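You operate a simulated robot arm through the tools that you are given. There is no shell and no other tool. Be economical: measure what you need, move in short steps, check, and stop when the job is done.

The job below is to be done with a simulated robot arm. You get a single attempt, and the scene is never put back.

TASK
Hold the valve marked 59 in the clamp, close it, then stand it in the leak tester.
Fine: Free the clamp again and slide the clear hood over the valve.
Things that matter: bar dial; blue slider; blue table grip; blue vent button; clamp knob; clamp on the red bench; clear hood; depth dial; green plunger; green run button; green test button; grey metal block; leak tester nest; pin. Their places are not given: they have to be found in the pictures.

It is judged by the outcome, as a careful person would: the job done as asked, and still so three seconds after it is handed in. It fails if anything else is knocked over, pushed out of place, dropped, spilled or broken.

THE ROBOT
A 7-joint arm with a two-finger parallel gripper, fixed in place. Base frame: the origin is at the foot of the arm, x ahead of it, y to its left, z up; the work surface is at about z = 0.85. Lengths are in m, angles in degrees, forces in N, time in s.
With the tool pointing down near the work surface it reaches from about 0.24 to 0.68 m from the base axis. Its first joint turns from -66.0 to 66.0 degrees. Payload 2.4 kg.
The tool frame sits at the grasp point between the pads (the TCP): z along the fingers, y along the line on which they close. The tips reach 0.03 m beyond it. The gripper opens to 0.094 m. The fingers are 0.028 m wide and 0.01 m thick; the gripper's body (0.05 by 0.096 m) begins 0.055 m behind the TCP.
Orientation is told as [roll, pitch, yaw] about the base's x, y, z axes, in that order, counted from this pose: with the fingers straight down and closing along the base's y, the tool's x points along the base's -x, its y along +y and its z along -z.

THE INTERFACE
- The arm moves only by the tool jog_arm. Its argument "motion" is a list of rows, each a list of 7 numbers: the turn, a rotation vector about the tool's x, y, z in rad, then the shift along the tool's x, y, z in m, then the finger opening in m, from 0 to 0.094. In form: [[ax, ay, az, dx, dy, dz, grip], ...]. A call has 1 to 12 rows; each row is the pose to reach, as a shift and turn from the pose commanded when the call began, along the tool's axes at that moment. Rows are played at 5 a second. More than 0.05 m and 8.6 degrees between two rows, or a gripper value outside its range, and nothing of the call is played. A pose out of reach is approached as far as the arm can. The call stops where the force on the tool passes 40 N (or 10 N more than at its start, if that is more) or the arm is blocked; 0.2 s more then pass. The fingers move at their own pace (about 0.153 m/s each) and stop on an object; they squeeze with about 43 N. The grip force told is the motor's: it shows also when the fingers shut on nothing. Time passes only in rows, and 0.2 s behind the last, so rows that repeat a pose let the fingers close. It gives the time, the measured TCP pose, the force on the tool (base axes), the opening and the grip force at its end, in the units of the frame above (readings bear some noise), with the torque about the TCP (base axes, N m) and any sound that the robot's microphone picked up.
- Cameras (640 x 400 px; columns grow to the right, rows downward): "scene" is fixed at [0.0309, 0.4666, 1.4464]; the picture's right is [-0.83, -0.56, 0.00], its down [-0.31, 0.47, -0.83] and it looks along [0.46, -0.69, -0.56] (base axes); focal length 312 px, centre (320, 200). "wrist" rides on the gripper at [0.076, 0.014, -0.102] in the tool frame; the picture's right is [-0.18, 0.98, 0.00], its down [-0.75, -0.14, -0.64] and it looks along [-0.63, -0.12, 0.77] (tool axes); focal length 243 px, centre (320, 200).
- capture(camera): a new picture of that camera. The clock stands still meanwhile.
- point_at(camera, pixels): for up to 12 pixels [column, row] of the newest picture of that camera ("zoom" is the newest enlarged one), the place [x, y, z] in the base frame of the surface seen there, good to about 0.002 m. The clock stands still meanwhile.
- close_up(camera, box): a new picture of the part [left, top, right, bottom] of that camera's present view, enlarged. The clock stands still meanwhile.
- finish_job(): hands the job in; it is judged then, once.

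Work in short steps. Measure before you move; look again where a grasp or a placing could have gone wrong, and mend it. You have 80 turns and 34 pictures in all, those below and enlarged ones among them. Open the gripper and draw the arm clear of the work before you hand the job in, unless the task says otherwise; then end with one line.

The tools are called after "Emit:" as name(argument=value, ...) on one line, values as JSON. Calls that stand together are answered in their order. jog_arm: Moves the arm, as the interface text tells. Its arguments: {"type":"object","properties":{"motion":{"type":"array","items":{"type":"array","items":{"type":"number"}}}},"required":["motion"]} The other tools are called the same way: capture (camera) takes a picture; point_at (camera, pixels) gives the place of the surface under pixels of a picture; close_up (camera, box) takes an enlarged picture of a part of a camera's view; finish_job () hands the job in.

At the start:

```text
t: 0.0
tool_pos: [0.3911, -0.0997, 1.2355]
tcp_rot: [-0.1, 0.0, 0.0]
force: [-0.4, 0.0, -0.6]
moment: [0.01, 0.0, 0.02]
width: 0.0939
finger_force: 0.1
```

scene: 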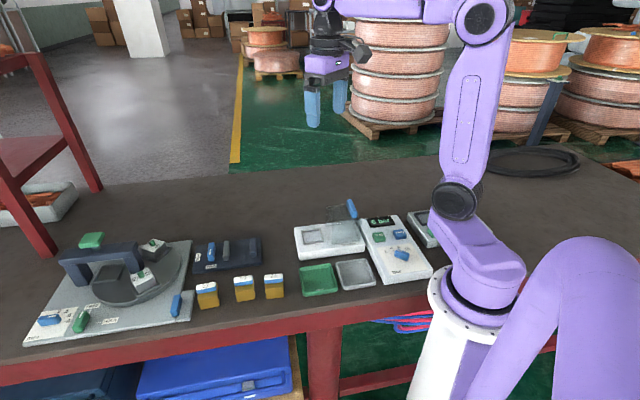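
wrist: 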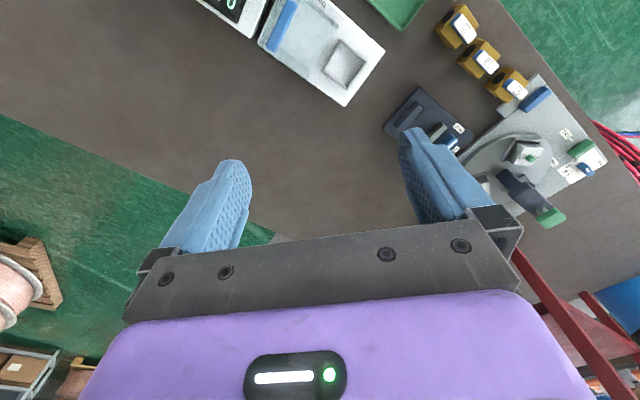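

The scene shows a press-like fixture at left (~110,280), three brass valves (~207-273,290), and the tester at ~(330,240)-(395,250). I take enlarged views.

Emit:
close_up(camera="scene", box=[20, 220, 200, 350])

Emit:
close_up(camera="scene", box=[180, 220, 300, 320])

Emit:
close_up(camera="scene", box=[285, 190, 445, 300])

```text
3.08 times, centred on (110, 285) of scene
```

zoom: 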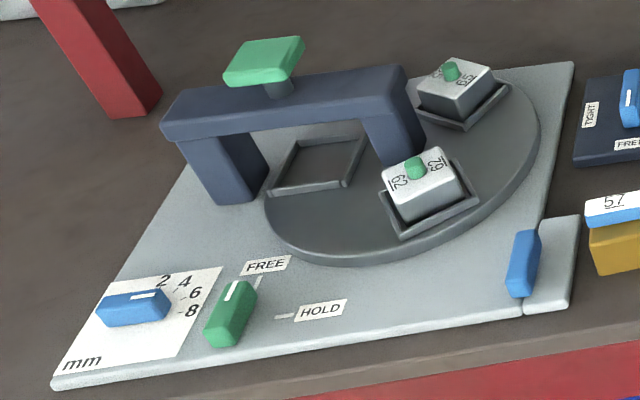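

```text
4.00 times, centred on (240, 270) of scene
```

zoom: 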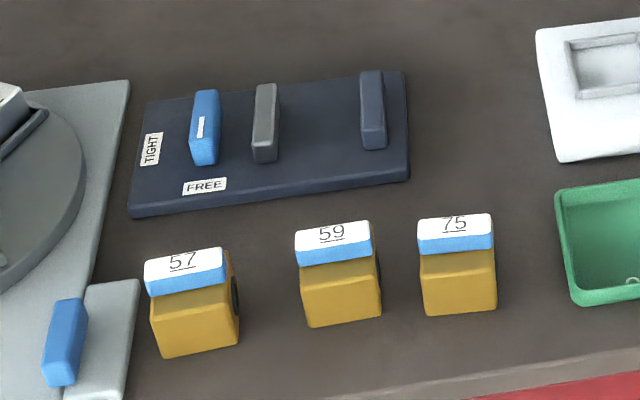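

```text
3.64 times, centred on (365, 245) of scene
```

zoom: 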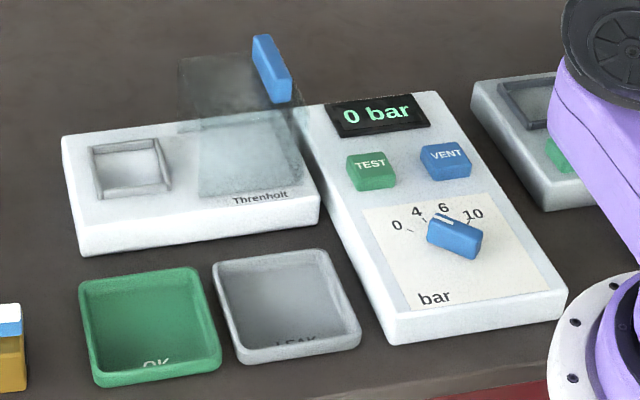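

The clamp is the dark plate with TIGHT/FREE knob; 59 is the middle valve. I look closer from the wrist and the arm-side device.

Emit:
close_up(camera="wrist", box=[380, 0, 620, 150])

Emit:
point_at(camera="scene", pixels=[[243, 279], [245, 293], [212, 252], [226, 250], [249, 247], [238, 258], [311, 236], [340, 235], [352, 208], [237, 275], [249, 272]])

```text
2.67 times, centred on (500, 75) of wrist
```

zoom: 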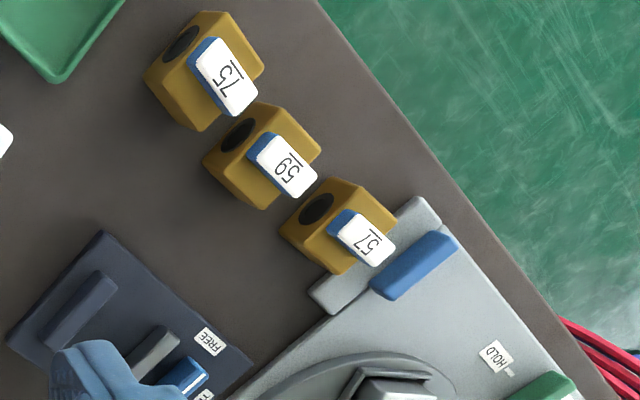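

```text
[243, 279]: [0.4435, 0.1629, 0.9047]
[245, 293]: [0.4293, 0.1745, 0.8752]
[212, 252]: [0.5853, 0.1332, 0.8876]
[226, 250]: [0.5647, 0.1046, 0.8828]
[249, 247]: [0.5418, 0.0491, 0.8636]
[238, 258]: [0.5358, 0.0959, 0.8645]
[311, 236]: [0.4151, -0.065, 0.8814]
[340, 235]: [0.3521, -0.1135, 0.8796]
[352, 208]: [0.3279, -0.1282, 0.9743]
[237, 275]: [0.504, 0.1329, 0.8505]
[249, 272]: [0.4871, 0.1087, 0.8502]
```

The valves are brass blocks with a blue lever on top. I move the wrist camera over valve 59 for a better view.

Emit:
jog_arm(motion=[[0, 0, 0, 0.009, 0.035, 0.023, 0.094], [0, 0, 0, 0.018, 0.07, 0.046, 0.094], [0, 0, 0, 0.026, 0.105, 0.069, 0.094], [0, 0, 0, 0.035, 0.14, 0.092, 0.094], [0, 0, 0, 0.044, 0.175, 0.115, 0.094], [0, 0, 0, 0.053, 0.21, 0.138, 0.094], [0, 0, 0, 0.061, 0.245, 0.161, 0.094], [0, 0, 0, 0.07, 0.28, 0.185, 0.094]])

Emit:
capture(camera="wrist")

```text
t: 1.8
tool_pos: [0.3225, 0.1799, 1.0496]
tcp_rot: [0.0, 0.0, -0.1]
force: [0.4, 0.5, 0.1]
moment: [-0.03, 0.0, -0.01]
width: 0.0938
finger_force: 0.0
```

```text
27 pictures are left
```

wrist: 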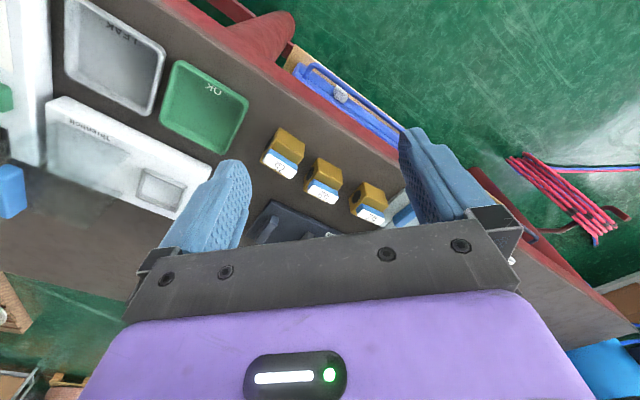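

Valves are near (285,155), (325,180), (370,200) in the wrist view; I enlarge them.

Emit:
close_up(camera="wrist", box=[250, 110, 400, 240])

```text
3.08 times, centred on (325, 175) of wrist
```

zoom: 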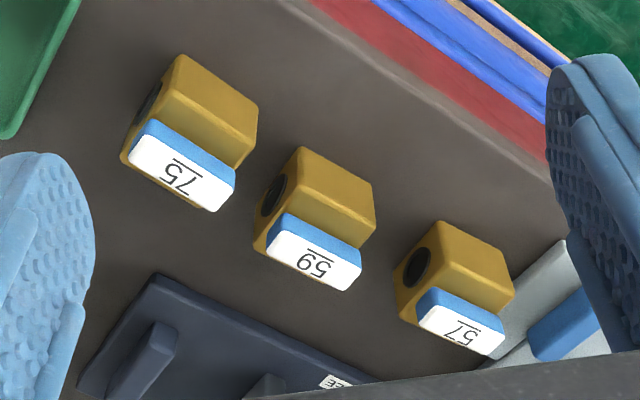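

Lever lies along the bore (open); closing means a quarter turn. I measure block, lever and clamp.

Emit:
point_at(camera="zoom", pixels=[[300, 150], [374, 184], [372, 234], [285, 203], [258, 250], [286, 216], [360, 249], [347, 288], [270, 255], [316, 262], [310, 180], [272, 195]])

Emit:
close_up(camera="scene", box=[190, 230, 290, 310])

```text
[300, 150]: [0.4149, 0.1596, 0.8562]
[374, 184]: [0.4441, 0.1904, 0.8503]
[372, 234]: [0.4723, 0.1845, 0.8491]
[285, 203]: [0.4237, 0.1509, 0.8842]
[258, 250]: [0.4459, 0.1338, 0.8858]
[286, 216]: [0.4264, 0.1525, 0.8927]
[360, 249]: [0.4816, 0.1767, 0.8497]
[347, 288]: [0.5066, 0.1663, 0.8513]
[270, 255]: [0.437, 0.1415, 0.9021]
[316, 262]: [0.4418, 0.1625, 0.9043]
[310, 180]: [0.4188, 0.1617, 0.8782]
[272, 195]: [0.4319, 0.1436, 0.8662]
```

```text
5.00 times, centred on (240, 270) of scene
```

zoom: 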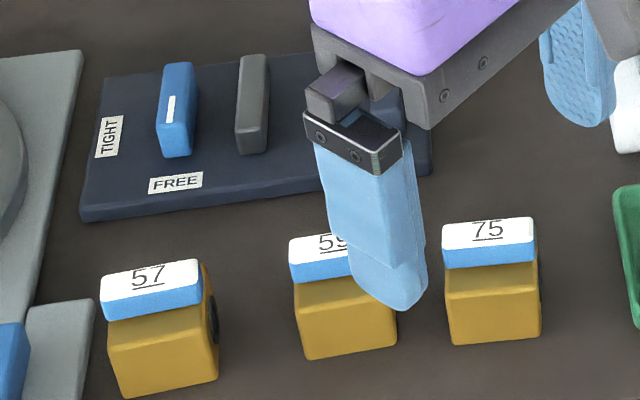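

I measure more points on lever and block in the wrist picture, plus 57/75 comparisons and clamp in the scene.

Emit:
point_at(camera="wrist", pixels=[[310, 190], [336, 199], [310, 193], [332, 203], [314, 182], [322, 161], [340, 172], [313, 170], [306, 188], [338, 183]])

Emit:
point_at(camera="zoom", pixels=[[165, 68], [190, 70], [165, 150], [188, 150], [247, 60], [264, 60], [243, 145], [266, 145], [110, 130], [175, 182], [88, 215], [420, 170]])

```text
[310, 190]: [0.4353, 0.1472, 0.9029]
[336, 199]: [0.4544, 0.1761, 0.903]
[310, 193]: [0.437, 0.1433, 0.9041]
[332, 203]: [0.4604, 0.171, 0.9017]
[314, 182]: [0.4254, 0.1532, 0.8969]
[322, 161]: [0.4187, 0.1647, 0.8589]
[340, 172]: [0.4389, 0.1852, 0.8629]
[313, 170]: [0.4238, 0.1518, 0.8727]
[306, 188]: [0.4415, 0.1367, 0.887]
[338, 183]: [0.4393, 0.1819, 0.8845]
```

```text
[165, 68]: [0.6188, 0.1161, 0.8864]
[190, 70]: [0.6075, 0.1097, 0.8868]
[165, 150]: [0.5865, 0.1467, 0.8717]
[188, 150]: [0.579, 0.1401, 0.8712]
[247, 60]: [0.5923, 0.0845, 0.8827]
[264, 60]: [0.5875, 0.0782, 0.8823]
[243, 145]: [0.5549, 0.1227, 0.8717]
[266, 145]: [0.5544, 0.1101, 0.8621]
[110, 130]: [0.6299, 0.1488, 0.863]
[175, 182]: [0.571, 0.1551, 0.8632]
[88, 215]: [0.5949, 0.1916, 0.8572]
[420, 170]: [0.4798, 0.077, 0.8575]
```

I move the arm aside for an unobstructed scene view of valve and clamp.

Emit:
jog_arm(motion=[[0, 0, 0, 0, -0.04, -0.02, 0.094], [0, 0, 0, 0, -0.08, -0.04, 0.094], [0, 0, 0, 0, -0.12, -0.06, 0.094], [0, 0, 0, 0, -0.16, -0.08, 0.094], [0, 0, 0, 0, -0.2, -0.1, 0.094]])

Emit:
close_up(camera="scene", box=[190, 230, 290, 310])

```text
t: 3.0
tool_pos: [0.3215, -0.0206, 1.1505]
tcp_rot: [-0.1, 0.0, 0.0]
force: [-0.2, -1.0, -0.6]
moment: [0.02, -0.04, -0.02]
width: 0.0938
finger_force: 0.0
```

```text
5.00 times, centred on (240, 270) of scene
```

zoom: 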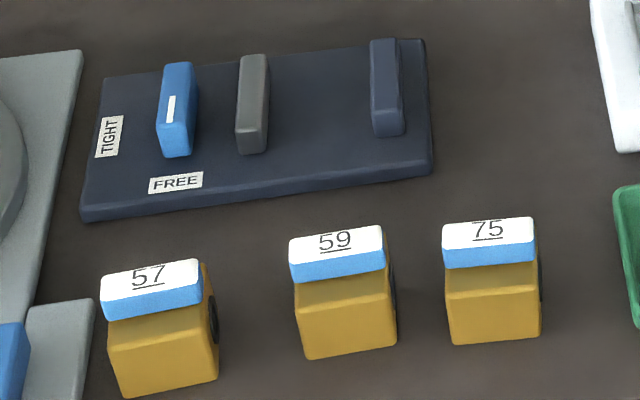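

Clean view. I measure label corners of 59, block lower edge, jaws, and knob.

Emit:
point_at(camera="zoom", pixels=[[292, 241], [377, 228], [294, 260], [382, 248], [300, 300], [386, 288], [308, 354], [392, 342], [298, 284], [387, 272], [388, 285], [394, 320]])

Emit:
point_at(camera="zoom", pixels=[[375, 44], [394, 42], [377, 110], [401, 108], [264, 60], [267, 115], [261, 150], [241, 128], [266, 105], [104, 84], [84, 210], [428, 165]])

```text
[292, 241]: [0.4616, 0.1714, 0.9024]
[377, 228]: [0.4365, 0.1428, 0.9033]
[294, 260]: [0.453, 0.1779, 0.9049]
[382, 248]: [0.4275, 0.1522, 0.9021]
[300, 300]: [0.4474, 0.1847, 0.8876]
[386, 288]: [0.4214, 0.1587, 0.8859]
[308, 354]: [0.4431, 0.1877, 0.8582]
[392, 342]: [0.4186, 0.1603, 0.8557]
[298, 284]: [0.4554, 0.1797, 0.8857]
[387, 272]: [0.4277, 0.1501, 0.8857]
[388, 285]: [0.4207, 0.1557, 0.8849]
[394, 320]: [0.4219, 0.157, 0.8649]
```

```text
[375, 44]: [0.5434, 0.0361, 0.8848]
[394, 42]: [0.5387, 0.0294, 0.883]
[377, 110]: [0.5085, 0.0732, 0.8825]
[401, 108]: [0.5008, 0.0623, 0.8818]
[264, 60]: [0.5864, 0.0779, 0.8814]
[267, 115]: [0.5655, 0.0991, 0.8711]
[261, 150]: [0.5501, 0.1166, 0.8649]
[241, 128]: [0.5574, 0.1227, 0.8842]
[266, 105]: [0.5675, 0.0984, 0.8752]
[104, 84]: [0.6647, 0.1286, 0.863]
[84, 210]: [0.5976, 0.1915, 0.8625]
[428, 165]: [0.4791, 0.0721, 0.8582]
```

Valve 59 centre ≈(0.4455,0.1605), axis ≈46°; clamp axis ≈45°, jaws' gap centre ≈ (0.547,0.076), plate z≈0.8625. I go above the valve with yaw ≈45°.

Emit:
jog_arm(motion=[[0, 0, -0.1325, -0.0207, 0.0302, 0.025, 0.08], [0, 0, -0.265, -0.0413, 0.0605, 0.05, 0.08], [0, 0, -0.3975, -0.062, 0.0908, 0.075, 0.08], [0, 0, -0.53, -0.0827, 0.121, 0.1, 0.08], [0, 0, -0.6625, -0.1033, 0.1513, 0.125, 0.08], [0, 0, -0.795, -0.124, 0.1815, 0.15, 0.08], [0, 0, -0.795, -0.124, 0.1815, 0.15, 0.08]])

Emit:
capture(camera="wrist")

```text
t: 4.6
tool_pos: [0.4453, 0.1614, 1.0015]
tcp_rot: [-0.1, -0.1, 45.7]
force: [-0.5, 0.3, -0.1]
moment: [-0.02, 0.0, 0.05]
width: 0.0799
finger_force: 0.0
```

```text
23 pictures are left
```

wrist: 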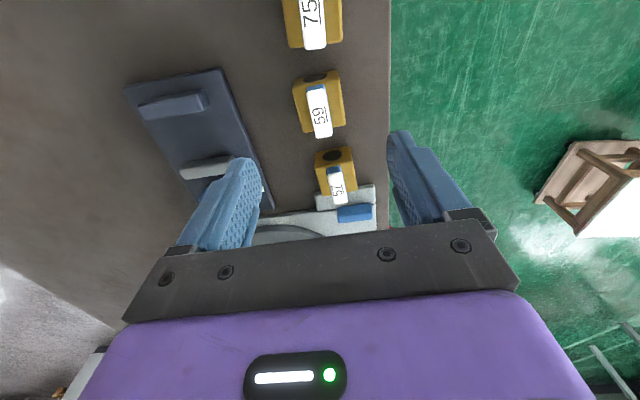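

Aligned over 59. Descend to z≈0.889 and close.

Emit:
jog_arm(motion=[[0, 0, 0, 0, -0.0005, 0.04, 0.08], [0, 0, 0, 0, -0.0005, 0.08, 0.08], [0, 0, 0, 0, -0.0005, 0.1125, 0.08], [0, 0, 0, 0, -0.0005, 0.1125, 0.08], [0, 0, 0, 0, -0.0005, 0.1125, 0.03], [0, 0, 0, 0, -0.0005, 0.1125, 0.03], [0, 0, 0, 0, -0.0005, 0.1125, 0.03]])

Emit:
close_up(camera="wrist", box=[180, 50, 460, 240])

```text
t: 6.2
tool_pos: [0.4452, 0.1605, 0.8871]
tcp_rot: [0.0, 0.0, 45.4]
force: [0.3, -0.8, -0.4]
moment: [-0.01, -0.02, 0.02]
width: 0.0465
finger_force: 43.0
```

```text
2.11 times, centred on (320, 145) of wrist
```

zoom: 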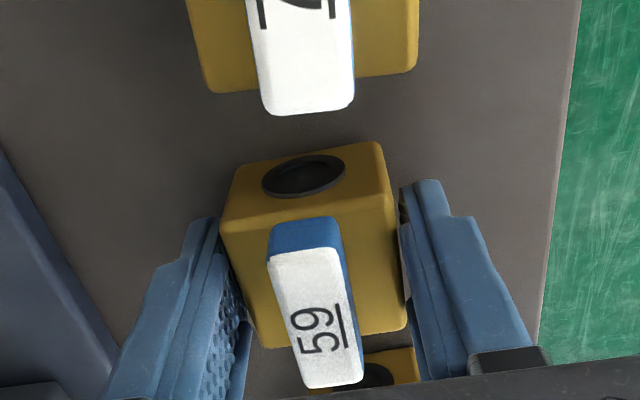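

Fingers hold at 0.0465 wide. Lift and check.

Emit:
jog_arm(motion=[[0, 0, 0, 0, 0, -0.03, 0.03], [0, 0, 0, 0, 0, -0.06, 0.03], [0, 0, 0, 0, 0, -0.09, 0.03], [0, 0, 0, 0, 0, -0.09, 0.03]])

Emit:
close_up(camera="wrist", box=[60, 0, 460, 240])

Emit:
close_up(camera="scene", box=[190, 200, 320, 300])

```text
t: 7.2
tool_pos: [0.4456, 0.1605, 0.9777]
tcp_rot: [0.0, -0.1, 45.6]
force: [-0.5, 0.3, -3.8]
moment: [-0.02, 0.0, -0.04]
width: 0.0462
finger_force: 42.9
```

```text
1.60 times, centred on (260, 120) of wrist
```

zoom: 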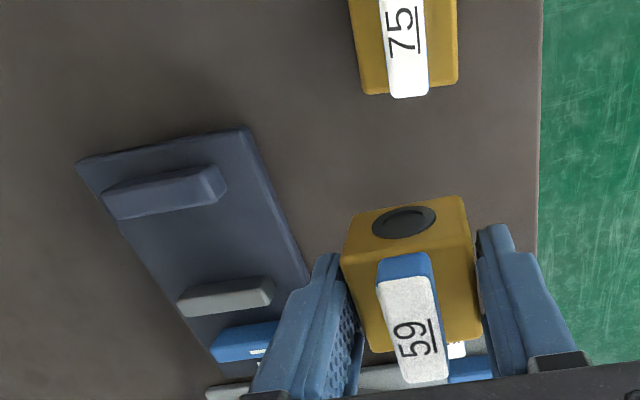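

```text
4.00 times, centred on (255, 250) of scene
```

zoom: 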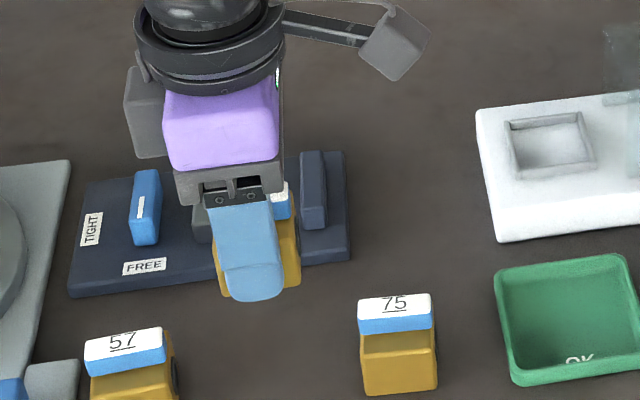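

I check the valve's position in the gripper with surface points.

Emit:
point_at(camera="wrist", pixels=[[280, 150], [345, 134], [283, 165], [352, 150], [295, 207], [356, 198], [312, 164], [325, 230], [301, 168], [332, 235]])

```text
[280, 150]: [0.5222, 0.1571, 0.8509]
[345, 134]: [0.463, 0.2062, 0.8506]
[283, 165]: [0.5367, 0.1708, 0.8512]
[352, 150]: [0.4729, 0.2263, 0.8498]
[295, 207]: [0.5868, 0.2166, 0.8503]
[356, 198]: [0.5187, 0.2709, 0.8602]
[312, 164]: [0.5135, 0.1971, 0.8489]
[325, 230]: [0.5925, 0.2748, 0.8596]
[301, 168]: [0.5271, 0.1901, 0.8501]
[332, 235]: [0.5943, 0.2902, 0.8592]
```

Valve sits about +3.7 mm along tool x, slightly skewed. I move above the clamp gap centre (TCP ≈ 0.5496, 0.0786), turning −2°.

Emit:
jog_arm(motion=[[0, 0, 0.01, -0.0036, -0.033, 0, 0.03], [0, 0, 0.02, -0.0072, -0.066, 0, 0.03], [0, 0, 0.03, -0.0108, -0.099, 0, 0.03], [0, 0, 0.035, -0.0143, -0.1316, 0, 0.03], [0, 0, 0.035, -0.0143, -0.1316, 0.03, 0.03], [0, 0, 0.035, -0.0143, -0.1316, 0.03, 0.03]])

Emit:
close_up(camera="wrist", box=[160, 50, 480, 250])

Emit:
close_up(camera="scene", box=[190, 210, 290, 290])

```text
t: 8.6
tool_pos: [0.5493, 0.0783, 0.9466]
tcp_rot: [-0.1, 0.0, 43.6]
force: [-0.5, 0.3, -4.0]
moment: [0.0, -0.01, -0.02]
width: 0.046
finger_force: 43.1
```

```text
2.00 times, centred on (320, 150) of wrist
```

zoom: 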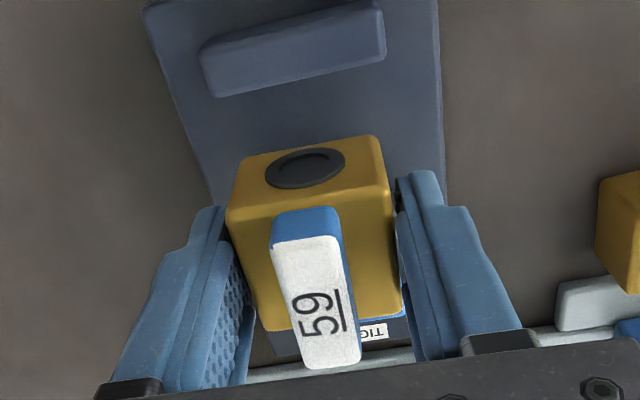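

```text
5.00 times, centred on (240, 250) of scene
```

zoom: 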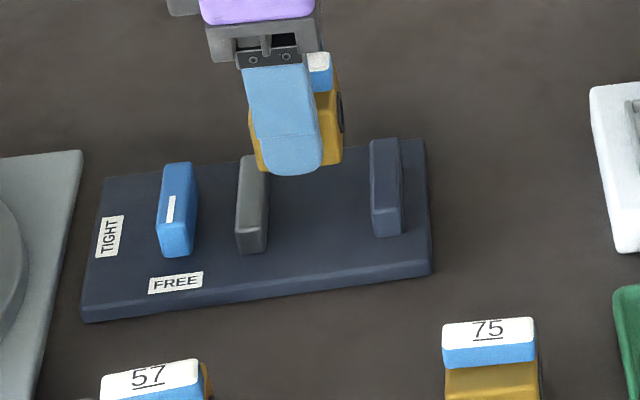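

In the scene zoom the block seems nearer the grey jaw; I measure it and the jaws.

Emit:
point_at(camera="zoom", pixels=[[254, 140], [257, 165], [325, 150], [337, 150], [341, 130], [342, 155], [338, 100], [268, 200], [266, 235], [374, 200], [374, 215], [326, 70]])

```text
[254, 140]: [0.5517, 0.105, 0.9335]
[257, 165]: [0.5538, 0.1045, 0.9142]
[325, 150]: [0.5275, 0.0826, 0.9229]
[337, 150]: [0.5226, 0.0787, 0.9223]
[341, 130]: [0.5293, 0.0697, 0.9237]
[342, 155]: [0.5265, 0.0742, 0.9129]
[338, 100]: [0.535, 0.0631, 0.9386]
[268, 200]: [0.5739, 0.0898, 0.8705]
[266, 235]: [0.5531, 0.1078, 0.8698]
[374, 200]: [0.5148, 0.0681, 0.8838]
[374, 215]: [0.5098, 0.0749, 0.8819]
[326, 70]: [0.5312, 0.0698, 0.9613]
```

Block spans u .4235–.466; gap centre .4403. Shift +4.3 mm tool x, then descend.

Emit:
jog_arm(motion=[[0, 0, 0, 0.0043, 0, 0, 0.03], [0, 0, 0, 0.0043, 0, 0.02, 0.03], [0, 0, 0, 0.0043, 0, 0.035, 0.03], [0, 0, 0, 0.0043, 0, 0.043, 0.03], [0, 0, 0, 0.0043, 0, 0.0455, 0.03], [0, 0, 0, 0.0043, 0, 0.0455, 0.03]])

Emit:
close_up(camera="scene", box=[190, 210, 290, 290])

```text
t: 10.0
tool_pos: [0.5464, 0.076, 0.902]
tcp_rot: [-0.1, 0.0, 43.4]
force: [0.1, -0.3, -4.4]
moment: [-0.02, -0.01, 0.0]
width: 0.0464
finger_force: 43.4
```

```text
5.00 times, centred on (240, 250) of scene
```

zoom: 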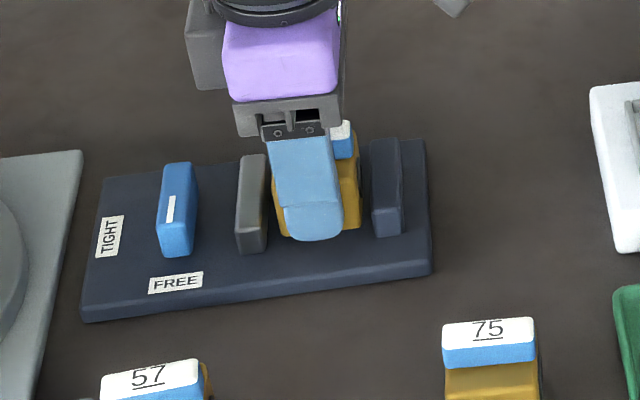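

Centred in the gap, not yet touching. I lower in tiny steps until weight transfers.

Emit:
jog_arm(motion=[[0, 0, 0, 0, 0, 0.001, 0.03], [0, 0, 0, 0, 0, 0.002, 0.03], [0, 0, 0, 0, 0, 0.003, 0.03]])

```text
t: 10.8
tool_pos: [0.5463, 0.0758, 0.9013]
tcp_rot: [-0.2, -0.1, 43.4]
force: [-0.3, -0.5, 1.5]
moment: [-0.15, 0.0, -0.02]
width: 0.0463
finger_force: 43.3
```

Contact felt. Release and rise.

Emit:
jog_arm(motion=[[0, 0, 0, 0, 0, -0.001, 0.055], [0, 0, 0, 0, 0, -0.001, 0.075], [0, 0, 0, 0, 0, -0.001, 0.075], [0, 0, 0, 0, 0, -0.04, 0.075], [0, 0, 0, 0, 0, -0.08, 0.075], [0, 0, 0, 0, 0, -0.12, 0.075]])

Emit:
close_up(camera="scene", box=[190, 210, 290, 290])

```text
t: 12.2
tool_pos: [0.5481, 0.0738, 1.0192]
tcp_rot: [0.1, 0.1, 43.5]
force: [0.0, 0.4, 0.0]
moment: [0.01, 0.02, 0.02]
width: 0.0748
finger_force: 0.0
```

```text
5.00 times, centred on (240, 250) of scene
```

zoom: 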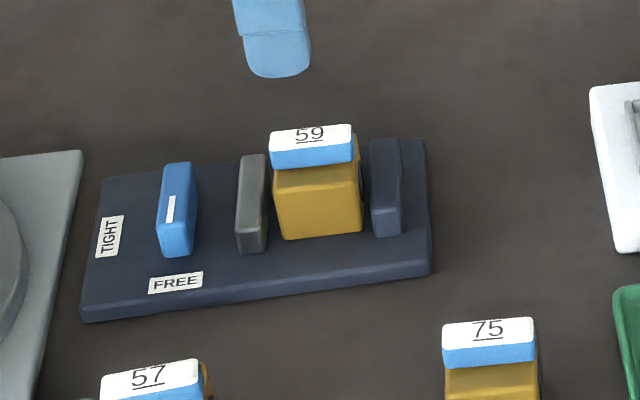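

Valve stands well. Measure the knob.

Emit:
point_at(camera="zoom", pixels=[[168, 168], [188, 167], [162, 225], [184, 224], [171, 208], [164, 245], [188, 245], [194, 200], [193, 240], [175, 195], [160, 250]])

```text
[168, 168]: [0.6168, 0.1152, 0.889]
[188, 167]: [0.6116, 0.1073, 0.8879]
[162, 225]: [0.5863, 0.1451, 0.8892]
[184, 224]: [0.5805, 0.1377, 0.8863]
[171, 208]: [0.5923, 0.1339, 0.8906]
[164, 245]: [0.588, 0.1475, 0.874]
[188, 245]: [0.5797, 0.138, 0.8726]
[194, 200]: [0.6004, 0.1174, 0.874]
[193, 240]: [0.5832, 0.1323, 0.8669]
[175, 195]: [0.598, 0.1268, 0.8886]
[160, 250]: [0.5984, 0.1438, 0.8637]
```

Knob centre (0.5988,0.1263), long axis ≈135.6°, turn is clockwise FREE→TIGHT. I go above it and pre-turn to yaw ≈135.6 so the turn comes back to ≈45.

Emit:
jog_arm(motion=[[0, 0, -0.146, -0.0073, 0.0003, 0, 0.05], [0, 0, -0.292, -0.0146, 0.0006, 0, 0.05], [0, 0, -0.438, -0.0219, 0.0009, 0, 0.05], [0, 0, -0.584, -0.0292, 0.0012, 0, 0.05], [0, 0, -0.73, -0.0365, 0.0016, 0, 0.05], [0, 0, -0.876, -0.0438, 0.0019, 0, 0.05], [0, 0, -1.022, -0.051, 0.0022, 0, 0.05], [0, 0, -1.168, -0.0583, 0.0025, 0, 0.05], [0, 0, -1.314, -0.0656, 0.0028, 0, 0.05], [0, 0, -1.46, -0.0729, 0.0032, 0, 0.05], [0, 0, -1.606, -0.0729, 0.0032, 0, 0.05], [0, 0, -1.606, -0.0729, 0.0032, 0, 0.05]])

```text
t: 14.8
tool_pos: [0.5977, 0.128, 1.0193]
tcp_rot: [0.0, 0.0, 135.7]
force: [0.2, -0.5, -0.3]
moment: [0.01, -0.01, -0.02]
width: 0.0501
finger_force: 0.0
```

Reached. Descend over the knob with 0.032 opening and grip it.

Emit:
jog_arm(motion=[[0, 0, 0, 0.002, 0.0004, 0.04, 0.032], [0, 0, 0, 0.002, 0.0004, 0.08, 0.032], [0, 0, 0, 0.002, 0.0004, 0.1, 0.032], [0, 0, 0, 0.002, 0.0004, 0.117, 0.032], [0, 0, 0, 0.002, 0.0004, 0.117, 0.032], [0, 0, 0, 0.002, 0.0004, 0.117, 0.005], [0, 0, 0, 0.002, 0.0004, 0.117, 0.005]])

```text
t: 16.4
tool_pos: [0.5997, 0.1262, 0.9024]
tcp_rot: [0.0, 0.0, 135.5]
force: [0.6, 0.3, -2.9]
moment: [-0.17, -0.28, -0.44]
width: 0.015
finger_force: 45.4
```

Gripped (15 mm). Turn clockwise 90° from above, watching torque.

Emit:
jog_arm(motion=[[0, 0, 0.131, 0, 0, 0, 0.005], [0, 0, 0.262, 0, 0, 0, 0.005], [0, 0, 0.393, 0, 0, 0, 0.005], [0, 0, 0.524, 0, 0, 0, 0.005]])

Emit:
close_up(camera="scene", box=[190, 210, 290, 290])

```text
t: 17.4
tool_pos: [0.5985, 0.1258, 0.9017]
tcp_rot: [-0.1, 0.0, 105.5]
force: [8.1, 4.7, -5.0]
moment: [-0.12, -0.11, 0.06]
width: 0.0147
finger_force: 44.9
```

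```text
5.00 times, centred on (240, 250) of scene
```

zoom: 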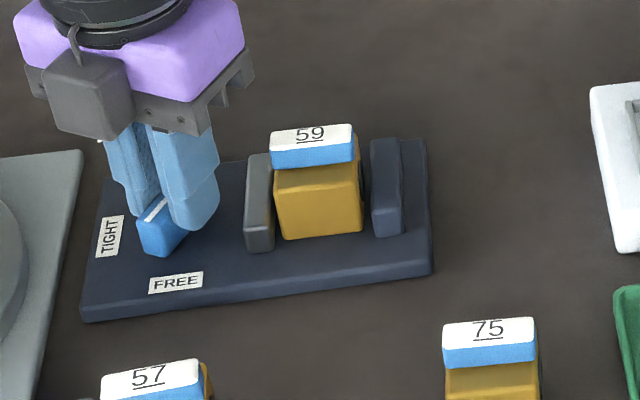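

The knob turns and the jaw advances. Continue the remaining 60°.

Emit:
jog_arm(motion=[[0, 0, 0.131, 0, 0, 0, 0.005], [0, 0, 0.262, 0, 0, 0, 0.005], [0, 0, 0.393, 0, 0, 0, 0.005], [0, 0, 0.524, 0, 0, 0, 0.005], [0, 0, 0.655, 0, 0, 0, 0.005], [0, 0, 0.786, 0, 0, 0, 0.005], [0, 0, 0.917, 0, 0, 0, 0.005], [0, 0, 1.047, 0, 0, 0, 0.005], [0, 0, 1.047, 0, 0, 0, 0.005]])

Emit:
close_up(camera="scene", box=[190, 210, 290, 290])

```text
t: 19.4
tool_pos: [0.6005, 0.1279, 0.9019]
tcp_rot: [-0.2, -0.1, 45.4]
force: [19.0, 5.7, -11.6]
moment: [-0.49, 0.31, -0.02]
width: 0.0148
finger_force: 45.1
```

```text
5.00 times, centred on (240, 250) of scene
```

zoom: 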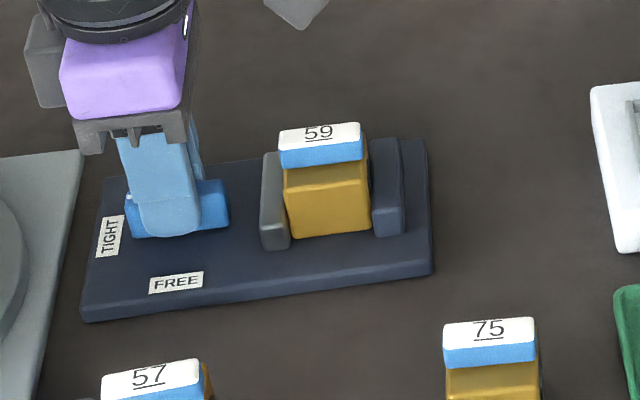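

Jaw appears tight on the valve. Release the knob and rise.

Emit:
jog_arm(motion=[[0, 0, 0, 0, 0, 0, 0.035], [0, 0, 0, 0, 0, 0, 0.035], [0, 0, 0, 0, 0, -0.04, 0.035], [0, 0, 0, 0, 0, -0.08, 0.04], [0, 0, 0, 0, 0, -0.11, 0.04]])

Emit:
close_up(camera="scene", box=[190, 210, 290, 290])

Emit:
point_at(camera="zoom", pixels=[[283, 132], [355, 125], [281, 146], [360, 141], [290, 182], [366, 176], [285, 160], [358, 155], [289, 180], [376, 160], [289, 215]])

```text
t: 20.6
tool_pos: [0.5983, 0.1267, 1.0112]
tcp_rot: [0.0, 0.0, 45.5]
force: [-0.8, -0.3, 0.5]
moment: [0.0, 0.02, 0.0]
width: 0.0402
finger_force: 0.1
```

```text
5.00 times, centred on (240, 250) of scene
```

zoom: 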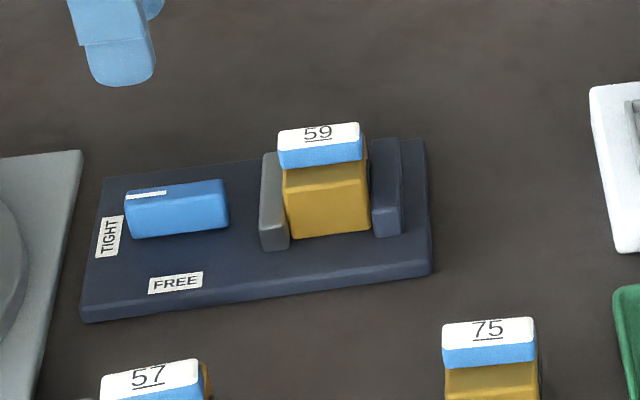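

```text
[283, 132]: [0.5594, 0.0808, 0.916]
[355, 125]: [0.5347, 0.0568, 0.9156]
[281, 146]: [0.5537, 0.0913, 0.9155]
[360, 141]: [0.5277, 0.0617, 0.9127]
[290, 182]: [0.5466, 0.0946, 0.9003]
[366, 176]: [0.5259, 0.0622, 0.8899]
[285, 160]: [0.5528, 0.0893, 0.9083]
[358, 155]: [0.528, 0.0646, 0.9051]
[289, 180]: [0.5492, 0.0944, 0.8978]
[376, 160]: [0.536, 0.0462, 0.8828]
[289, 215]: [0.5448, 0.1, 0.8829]
```

Knob at TIGHT, valve held. Lever centre ≈(0.543,0.072), z .904–.916. Move above, descend to TCP z 0.933, grip the lever.

Emit:
jog_arm(motion=[[0, 0, 0, 0.039, 0.0005, 0, 0.04], [0, 0, 0, 0.0776, 0.001, 0, 0.04], [0, 0, 0, 0.0776, 0.001, 0.03, 0.04], [0, 0, 0, 0.0776, 0.001, 0.06, 0.04], [0, 0, 0, 0.0776, 0.001, 0.0775, 0.04], [0, 0, 0, 0.0776, 0.001, 0.0775, 0.04], [0, 0, 0, 0.0776, 0.001, 0.0775, 0.005], [0, 0, 0, 0.0776, 0.001, 0.0775, 0.005]])

Emit:
capture(camera="wrist")

```text
t: 22.4
tool_pos: [0.5437, 0.0719, 0.9349]
tcp_rot: [0.0, -0.1, 45.5]
force: [0.1, -0.6, -0.4]
moment: [-0.02, 0.01, -0.02]
width: 0.0152
finger_force: 43.1
```

```text
12 pictures are left
```

wrist: 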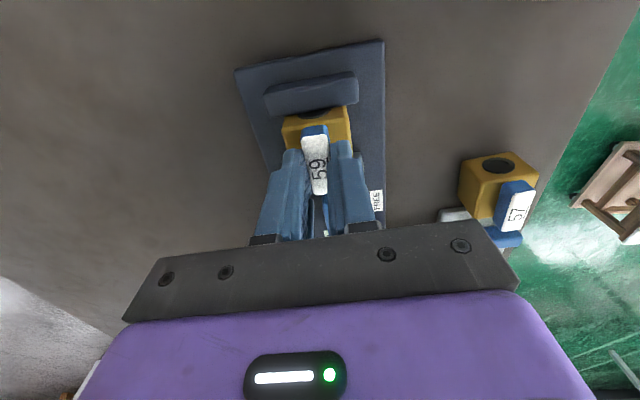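

Lever gripped (15.2 mm). Try 15° clockwise first and read the torque.

Emit:
jog_arm(motion=[[0, 0, 0.09, 0, 0, 0, 0.005], [0, 0, 0.18, 0, 0, 0, 0.005], [0, 0, 0.262, 0, 0, 0, 0.005]])

```text
t: 23.2
tool_pos: [0.5437, 0.0717, 0.9339]
tcp_rot: [0.0, 0.2, 30.4]
force: [-1.5, -2.0, -1.7]
moment: [-0.17, 0.12, 0.04]
width: 0.0154
finger_force: 43.3
```

Low torque: it turns freely. Continue to 90°.

Emit:
jog_arm(motion=[[0, 0, 0.131, 0, 0, 0, 0.005], [0, 0, 0.262, 0, 0, 0, 0.005], [0, 0, 0.393, 0, 0, 0, 0.005], [0, 0, 0.524, 0, 0, 0, 0.005], [0, 0, 0.655, 0, 0, 0, 0.005], [0, 0, 0.786, 0, 0, 0, 0.005], [0, 0, 0.917, 0, 0, 0, 0.005], [0, 0, 1.048, 0, 0, 0, 0.005], [0, 0, 1.179, 0, 0, 0, 0.005], [0, 0, 1.309, 0, 0, 0, 0.005], [0, 0, 1.309, 0, 0, 0, 0.005]])

Emit:
close_up(camera="scene", box=[190, 210, 290, 290])

```text
t: 25.6
tool_pos: [0.5428, 0.0714, 0.9345]
tcp_rot: [-0.1, 0.0, -44.7]
force: [0.6, 0.0, 0.2]
moment: [0.02, -0.08, 0.04]
width: 0.0152
finger_force: 42.7
```

```text
5.00 times, centred on (240, 250) of scene
```

zoom: 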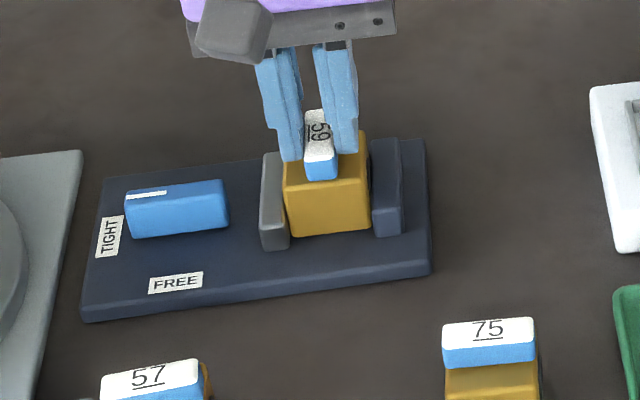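

Lever is across the bore: closed. Release, rise, and go back over the knob with yaw 45.5.

Emit:
jog_arm(motion=[[0, 0, 0, 0, 0, 0, 0.04], [0, 0, 0, 0, 0, 0, 0.04], [0, 0, 0, 0, 0, -0.04, 0.04], [0, 0, 0, 0, 0, -0.08, 0.04]])

Emit:
jog_arm(motion=[[0, 0, -0.143, 0, 0.007, 0, 0.04], [0, 0, -0.286, 0, 0.014, 0, 0.04], [0, 0, -0.429, 0, 0.021, 0, 0.04], [0, 0, -0.572, 0, 0.028, 0, 0.04], [0, 0, -0.715, 0, 0.035, 0, 0.04], [0, 0, -0.858, 0, 0.042, 0, 0.04], [0, 0, -1.0, 0, 0.049, 0, 0.04], [0, 0, -1.144, 0, 0.056, 0, 0.04], [0, 0, -1.287, 0, 0.063, 0, 0.04], [0, 0, -1.43, 0, 0.07, 0, 0.04], [0, 0, -1.573, 0, 0.077, 0, 0.04], [0, 0, -1.573, 0, 0.077, 0, 0.04]])

```text
t: 26.6
tool_pos: [0.5419, 0.0719, 1.0154]
tcp_rot: [0.0, 0.1, -44.5]
force: [-0.4, 0.1, -1.1]
moment: [-0.02, 0.0, -0.02]
width: 0.0401
finger_force: 0.1
```

```text
t: 29.2
tool_pos: [0.5983, 0.1266, 1.0144]
tcp_rot: [0.0, 0.0, 45.8]
force: [-0.3, 0.2, -0.4]
moment: [-0.02, 0.0, 0.03]
width: 0.0399
finger_force: 0.0
```

Directly above the knob. Descend, grip, and turn back 90° counter‑clockwise.

Emit:
jog_arm(motion=[[0, 0, 0, 0, 0, 0.04, 0.04], [0, 0, 0, 0, 0, 0.08, 0.04], [0, 0, 0, 0, 0, 0.112, 0.04], [0, 0, 0, 0, 0, 0.112, 0.04], [0, 0, 0, 0, 0, 0.112, 0.005], [0, 0, 0, 0, 0, 0.112, 0.005]])

Emit:
jog_arm(motion=[[0, 0, -0.143, 0, 0, 0, 0.005], [0, 0, -0.286, 0, 0, 0, 0.005], [0, 0, -0.429, 0, 0, 0, 0.005], [0, 0, -0.572, 0, 0, 0, 0.005], [0, 0, -0.715, 0, 0, 0, 0.005], [0, 0, -0.858, 0, 0, 0, 0.005], [0, 0, -1.0, 0, 0, 0, 0.005], [0, 0, -1.144, 0, 0, 0, 0.005], [0, 0, -1.287, 0, 0, 0, 0.005], [0, 0, -1.43, 0, 0, 0, 0.005], [0, 0, -1.573, 0, 0, 0, 0.005], [0, 0, -1.573, 0, 0, 0, 0.005]])

Emit:
close_up(camera="scene", box=[190, 210, 290, 290])

```text
t: 30.6
tool_pos: [0.6009, 0.1264, 0.9037]
tcp_rot: [0.0, -0.2, 45.5]
force: [11.0, -5.2, -9.4]
moment: [0.74, -1.04, 0.02]
width: 0.0149
finger_force: 44.9
```

```text
t: 33.2
tool_pos: [0.5995, 0.126, 0.9029]
tcp_rot: [-0.2, 0.2, 135.7]
force: [23.0, -10.3, 4.2]
moment: [-0.42, -0.03, -0.74]
width: 0.0145
finger_force: 44.9
```

```text
5.00 times, centred on (240, 250) of scene
```

zoom: 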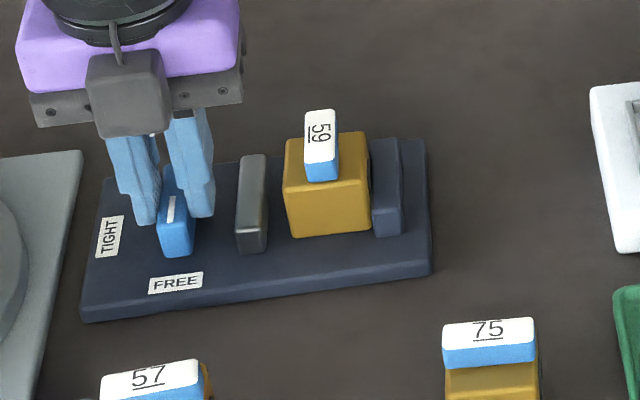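

Clamp is free, valve stands. Release the knob and rise; take an enlarged view of the tester for nest and hood.

Emit:
jog_arm(motion=[[0, 0, 0, 0, 0, 0, 0.032], [0, 0, 0, 0, 0, 0, 0.032], [0, 0, 0, 0, 0, -0.04, 0.032], [0, 0, 0, 0, 0, -0.08, 0.05], [0, 0, 0, 0, 0, -0.11, 0.07]])

Emit:
close_up(camera="scene", box=[285, 190, 385, 270])

```text
t: 34.4
tool_pos: [0.5977, 0.1282, 1.0123]
tcp_rot: [0.0, 0.1, 135.8]
force: [-0.5, -0.7, 0.1]
moment: [0.01, 0.0, 0.0]
width: 0.0703
finger_force: 0.0
```

```text
5.00 times, centred on (335, 230) of scene
```

zoom: 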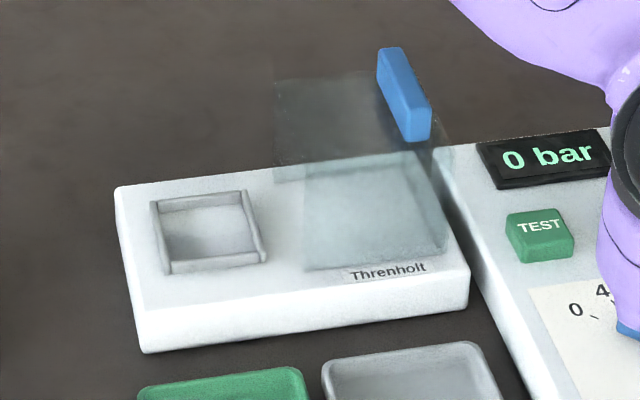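

I measure nest rims, plate, and handle.

Emit:
point_at(camera="zoom", pixels=[[155, 204], [242, 193], [261, 258], [170, 269], [165, 212], [237, 203], [252, 250], [178, 258], [118, 190], [140, 310], [205, 235], [467, 265]])

Emit:
point_at(camera="zoom", pixels=[[382, 52], [398, 50], [410, 105], [428, 105], [410, 128], [426, 130], [310, 160], [350, 220], [420, 200], [280, 100], [380, 85], [444, 240]])

```text
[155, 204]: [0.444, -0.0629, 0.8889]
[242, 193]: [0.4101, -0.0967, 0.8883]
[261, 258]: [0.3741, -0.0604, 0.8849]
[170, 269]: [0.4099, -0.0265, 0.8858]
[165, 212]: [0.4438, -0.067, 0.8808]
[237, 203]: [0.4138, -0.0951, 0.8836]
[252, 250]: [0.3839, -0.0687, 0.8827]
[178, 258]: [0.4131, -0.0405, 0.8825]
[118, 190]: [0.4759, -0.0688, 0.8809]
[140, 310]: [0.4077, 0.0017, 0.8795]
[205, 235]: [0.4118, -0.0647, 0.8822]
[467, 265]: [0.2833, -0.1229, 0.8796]
```

```text
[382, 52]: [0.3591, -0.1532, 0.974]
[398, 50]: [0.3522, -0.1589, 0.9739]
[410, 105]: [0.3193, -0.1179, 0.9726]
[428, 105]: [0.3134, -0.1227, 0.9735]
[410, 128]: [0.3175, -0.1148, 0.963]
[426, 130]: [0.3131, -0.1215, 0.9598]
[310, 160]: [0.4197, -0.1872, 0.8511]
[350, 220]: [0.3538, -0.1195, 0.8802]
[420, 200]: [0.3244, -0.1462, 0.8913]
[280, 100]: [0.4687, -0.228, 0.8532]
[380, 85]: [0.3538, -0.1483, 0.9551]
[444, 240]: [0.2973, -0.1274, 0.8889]
```

Nest centre ≈(0.4095,−0.0616) at 45°, rim top .889. Lever axis from grip readings is (0.543,0.0712). I move above the valve with yaw 45.

Emit:
jog_arm(motion=[[0, 0, 0.144, 0, 0.0072, 0, 0.075], [0, 0, 0.288, 0, 0.0144, 0, 0.075], [0, 0, 0.432, 0, 0.0216, 0, 0.075], [0, 0, 0.576, 0, 0.0288, 0, 0.075], [0, 0, 0.72, 0, 0.036, 0, 0.075], [0, 0, 0.864, 0.0005, 0.0432, 0, 0.075], [0, 0, 1.008, 0.0005, 0.0504, 0, 0.075], [0, 0, 1.152, 0.0005, 0.0576, 0, 0.075], [0, 0, 1.296, 0.0005, 0.0648, 0, 0.075], [0, 0, 1.44, 0.0005, 0.072, 0, 0.075], [0, 0, 1.585, 0.0005, 0.079, 0, 0.075], [0, 0, 1.585, 0.0005, 0.079, 0, 0.075]])

```text
t: 37.0
tool_pos: [0.5424, 0.0694, 1.013]
tcp_rot: [0.0, -0.1, 44.9]
force: [-0.4, -0.9, -0.3]
moment: [0.02, 0.02, 0.02]
width: 0.0753
finger_force: 0.1
```

Descend onto the valve and grip the block's flats.

Emit:
jog_arm(motion=[[0, 0, 0, -0.0015, 0.0009, 0.04, 0.075], [0, 0, 0, -0.0015, 0.0009, 0.08, 0.075], [0, 0, 0, -0.0015, 0.0009, 0.112, 0.075], [0, 0, 0, -0.0015, 0.0009, 0.112, 0.075], [0, 0, 0, -0.0015, 0.0009, 0.112, 0.075]])

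Emit:
jog_arm(motion=[[0, 0, 0, 0, 0, 0, 0.055], [0, 0, 0, 0, 0, 0, 0.035], [0, 0, 0, 0, 0, 0, 0.035], [0, 0, 0, 0, 0, 0, 0.035]])

```text
t: 38.2
tool_pos: [0.5433, 0.0715, 0.8991]
tcp_rot: [-0.1, 0.0, 45.0]
force: [-0.4, -0.1, 1.1]
moment: [0.0, 0.0, -0.01]
width: 0.075
finger_force: 0.1
```

```text
t: 39.2
tool_pos: [0.543, 0.0717, 0.9002]
tcp_rot: [-0.1, 0.0, 44.9]
force: [0.6, 0.4, -1.0]
moment: [0.01, 0.04, -0.03]
width: 0.0464
finger_force: 43.2
```

Block held, 46.4 mm across. Lift, carry along −u to above the nest.

Emit:
jog_arm(motion=[[0, 0, 0, 0, 0, -0.025, 0.03], [0, 0, 0, 0, 0, -0.06, 0.03], [0, 0, 0, 0, 0, -0.09, 0.03], [0, 0, 0, 0.04, 0, -0.09, 0.03], [0, 0, 0, 0.08, 0, -0.09, 0.03], [0, 0, 0, 0.12, 0, -0.09, 0.03], [0, 0, 0, 0.155, 0, -0.09, 0.03], [0, 0, 0, 0.1883, -0.0003, -0.09, 0.03], [0, 0, 0, 0.1883, -0.0003, -0.07, 0.03], [0, 0, 0, 0.1883, -0.0003, -0.055, 0.03], [0, 0, 0, 0.1883, -0.0003, -0.055, 0.03]])

Emit:
close_up(camera="scene", box=[275, 180, 375, 260])

```text
t: 41.6
tool_pos: [0.4105, -0.0612, 0.9547]
tcp_rot: [0.0, -0.1, 45.0]
force: [0.3, 0.4, -3.6]
moment: [-0.01, 0.03, -0.03]
width: 0.0461
finger_force: 42.4
```

```text
5.00 times, centred on (325, 220) of scene
```

zoom: 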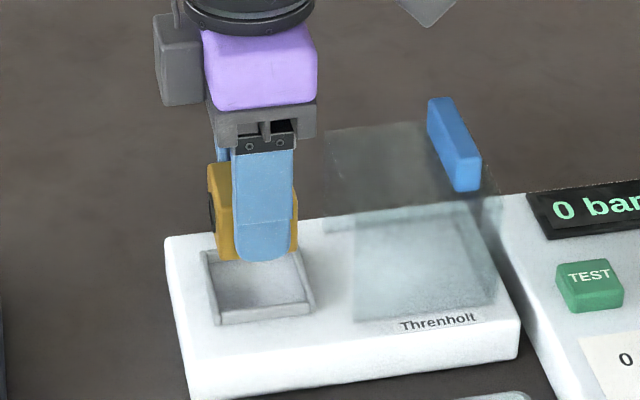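

I measure block corners against the rim before lowering.

Emit:
point_at(camera="zoom", pixels=[[224, 200], [231, 240], [222, 250], [297, 225], [296, 248], [213, 190], [206, 257], [292, 250], [311, 306], [220, 316], [212, 300], [305, 285]])

```text
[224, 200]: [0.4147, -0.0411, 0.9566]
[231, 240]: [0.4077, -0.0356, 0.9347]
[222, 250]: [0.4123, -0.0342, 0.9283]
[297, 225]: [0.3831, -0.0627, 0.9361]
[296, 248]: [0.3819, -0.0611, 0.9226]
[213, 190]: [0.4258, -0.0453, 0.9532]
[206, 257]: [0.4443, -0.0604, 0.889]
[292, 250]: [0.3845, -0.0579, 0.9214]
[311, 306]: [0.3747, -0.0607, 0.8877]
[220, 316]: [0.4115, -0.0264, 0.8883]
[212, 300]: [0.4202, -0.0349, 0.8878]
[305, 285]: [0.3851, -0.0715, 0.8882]
```

Well centred (u .247, w −.3335). Lower gently, watching force.

Emit:
jog_arm(motion=[[0, 0, 0, 0, 0, 0.01, 0.03], [0, 0, 0, 0, 0, 0.02, 0.03], [0, 0, 0, 0, 0, 0.026, 0.03], [0, 0, 0, 0, 0, 0.03, 0.03], [0, 0, 0, 0, 0, 0.033, 0.03], [0, 0, 0, 0, 0, 0.033, 0.03]])

```text
t: 43.0
tool_pos: [0.4097, -0.0621, 0.9223]
tcp_rot: [0.0, 0.0, 45.0]
force: [-0.1, -0.4, -3.9]
moment: [-0.02, 0.0, 0.02]
width: 0.0461
finger_force: 42.8
```

Bottom is inside the rim without contact. Continue in 1 mm steps.

Emit:
jog_arm(motion=[[0, 0, 0, 0, 0, 0.001, 0.03], [0, 0, 0, 0, 0, 0.002, 0.03], [0, 0, 0, 0, 0, 0.003, 0.03], [0, 0, 0, 0, 0, 0.004, 0.03]])

```text
t: 44.0
tool_pos: [0.4113, -0.0616, 0.9169]
tcp_rot: [0.0, 0.1, 45.0]
force: [0.0, 1.0, -3.7]
moment: [-0.02, 0.01, 0.03]
width: 0.0465
finger_force: 42.5
```

Emit:
jog_arm(motion=[[0, 0, 0, 0, 0, 0.001, 0.03], [0, 0, 0, 0, 0, 0.002, 0.03], [0, 0, 0, 0, 0, 0.003, 0.03]])

```text
t: 44.7
tool_pos: [0.4109, -0.0613, 0.9172]
tcp_rot: [0.0, -0.1, 45.0]
force: [-2.9, 0.4, 8.9]
moment: [0.18, 0.36, -0.07]
width: 0.0463
finger_force: 43.0
stopped in row 3: the force on the tool passed its limit at 46 N (the readings are from after the stop); the commanded pose is now the measured one
```

Contact at z .917 (valve on floor, tips about at rim top). Ease up a hair, open and rise.

Emit:
jog_arm(motion=[[0, 0, 0, 0, 0, -0.0005, 0.03], [0, 0, 0, 0, 0, -0.0005, 0.055], [0, 0, 0, 0, 0, -0.0005, 0.065], [0, 0, 0, 0, 0, -0.0005, 0.065], [0, 0, 0, 0, 0, -0.03, 0.065], [0, 0, 0, 0, 0, -0.07, 0.065], [0, 0, 0, 0, 0, -0.11, 0.065]])

Emit:
close_up(camera="scene", box=[275, 180, 375, 260])

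```text
t: 46.3
tool_pos: [0.4113, -0.0616, 1.0268]
tcp_rot: [0.0, 0.0, 44.9]
force: [0.3, 0.0, 0.2]
moment: [0.02, -0.01, 0.0]
width: 0.0649
finger_force: 0.0
```

```text
5.00 times, centred on (325, 220) of scene
```

zoom: 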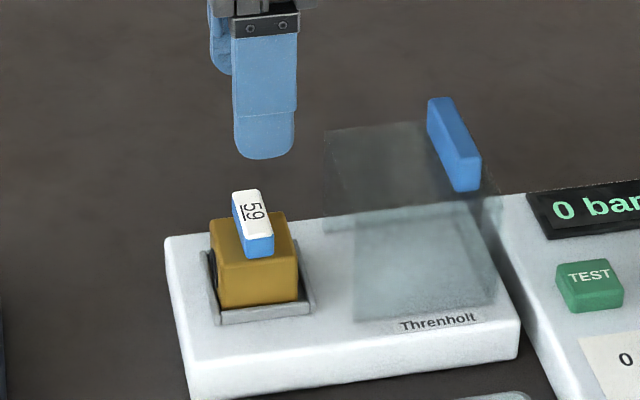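

Valve is in the nest. I check levelness and the handle's height from this picture.

Emit:
point_at(camera="zoom", pixels=[[240, 196], [262, 235], [255, 200], [215, 225], [288, 218], [222, 260], [432, 103], [446, 101], [458, 160], [475, 156], [468, 187], [440, 150]])

```text
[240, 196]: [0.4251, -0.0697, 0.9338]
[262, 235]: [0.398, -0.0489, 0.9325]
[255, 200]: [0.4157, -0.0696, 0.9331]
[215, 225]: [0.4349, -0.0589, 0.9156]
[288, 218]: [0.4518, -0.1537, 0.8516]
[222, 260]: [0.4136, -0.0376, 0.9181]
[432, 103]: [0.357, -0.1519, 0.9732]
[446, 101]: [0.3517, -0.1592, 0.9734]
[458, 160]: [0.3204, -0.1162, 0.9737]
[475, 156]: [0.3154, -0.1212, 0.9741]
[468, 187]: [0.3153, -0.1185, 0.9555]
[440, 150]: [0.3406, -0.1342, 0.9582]
```

Valve sits level. Go above the hood's handle (0.3361,−0.1371), turning to yaw −45.

Emit:
jog_arm(motion=[[0, 0, 0.143, 0.0097, 0, -0.01, 0.04], [0, 0, 0.286, 0.0194, 0, -0.02, 0.04], [0, 0, 0.428, 0.029, 0, -0.02, 0.04], [0, 0, 0.571, 0.0388, 0, -0.02, 0.04], [0, 0, 0.714, 0.0485, 0, -0.02, 0.04], [0, 0, 0.857, 0.058, 0, -0.02, 0.04], [0, 0, 1.0, 0.0678, 0, -0.02, 0.04], [0, 0, 1.142, 0.0775, 0, -0.02, 0.04], [0, 0, 1.285, 0.087, 0, -0.02, 0.04], [0, 0, 1.428, 0.097, 0, -0.02, 0.04], [0, 0, 1.57, 0.1066, 0, -0.02, 0.04], [0, 0, 1.57, 0.1066, 0, -0.02, 0.04]])

```text
t: 48.9
tool_pos: [0.3348, -0.1377, 1.047]
tcp_rot: [0.1, -0.1, -45.1]
force: [0.2, 0.3, 0.0]
moment: [0.01, -0.03, 0.01]
width: 0.0402
finger_force: 0.0
```

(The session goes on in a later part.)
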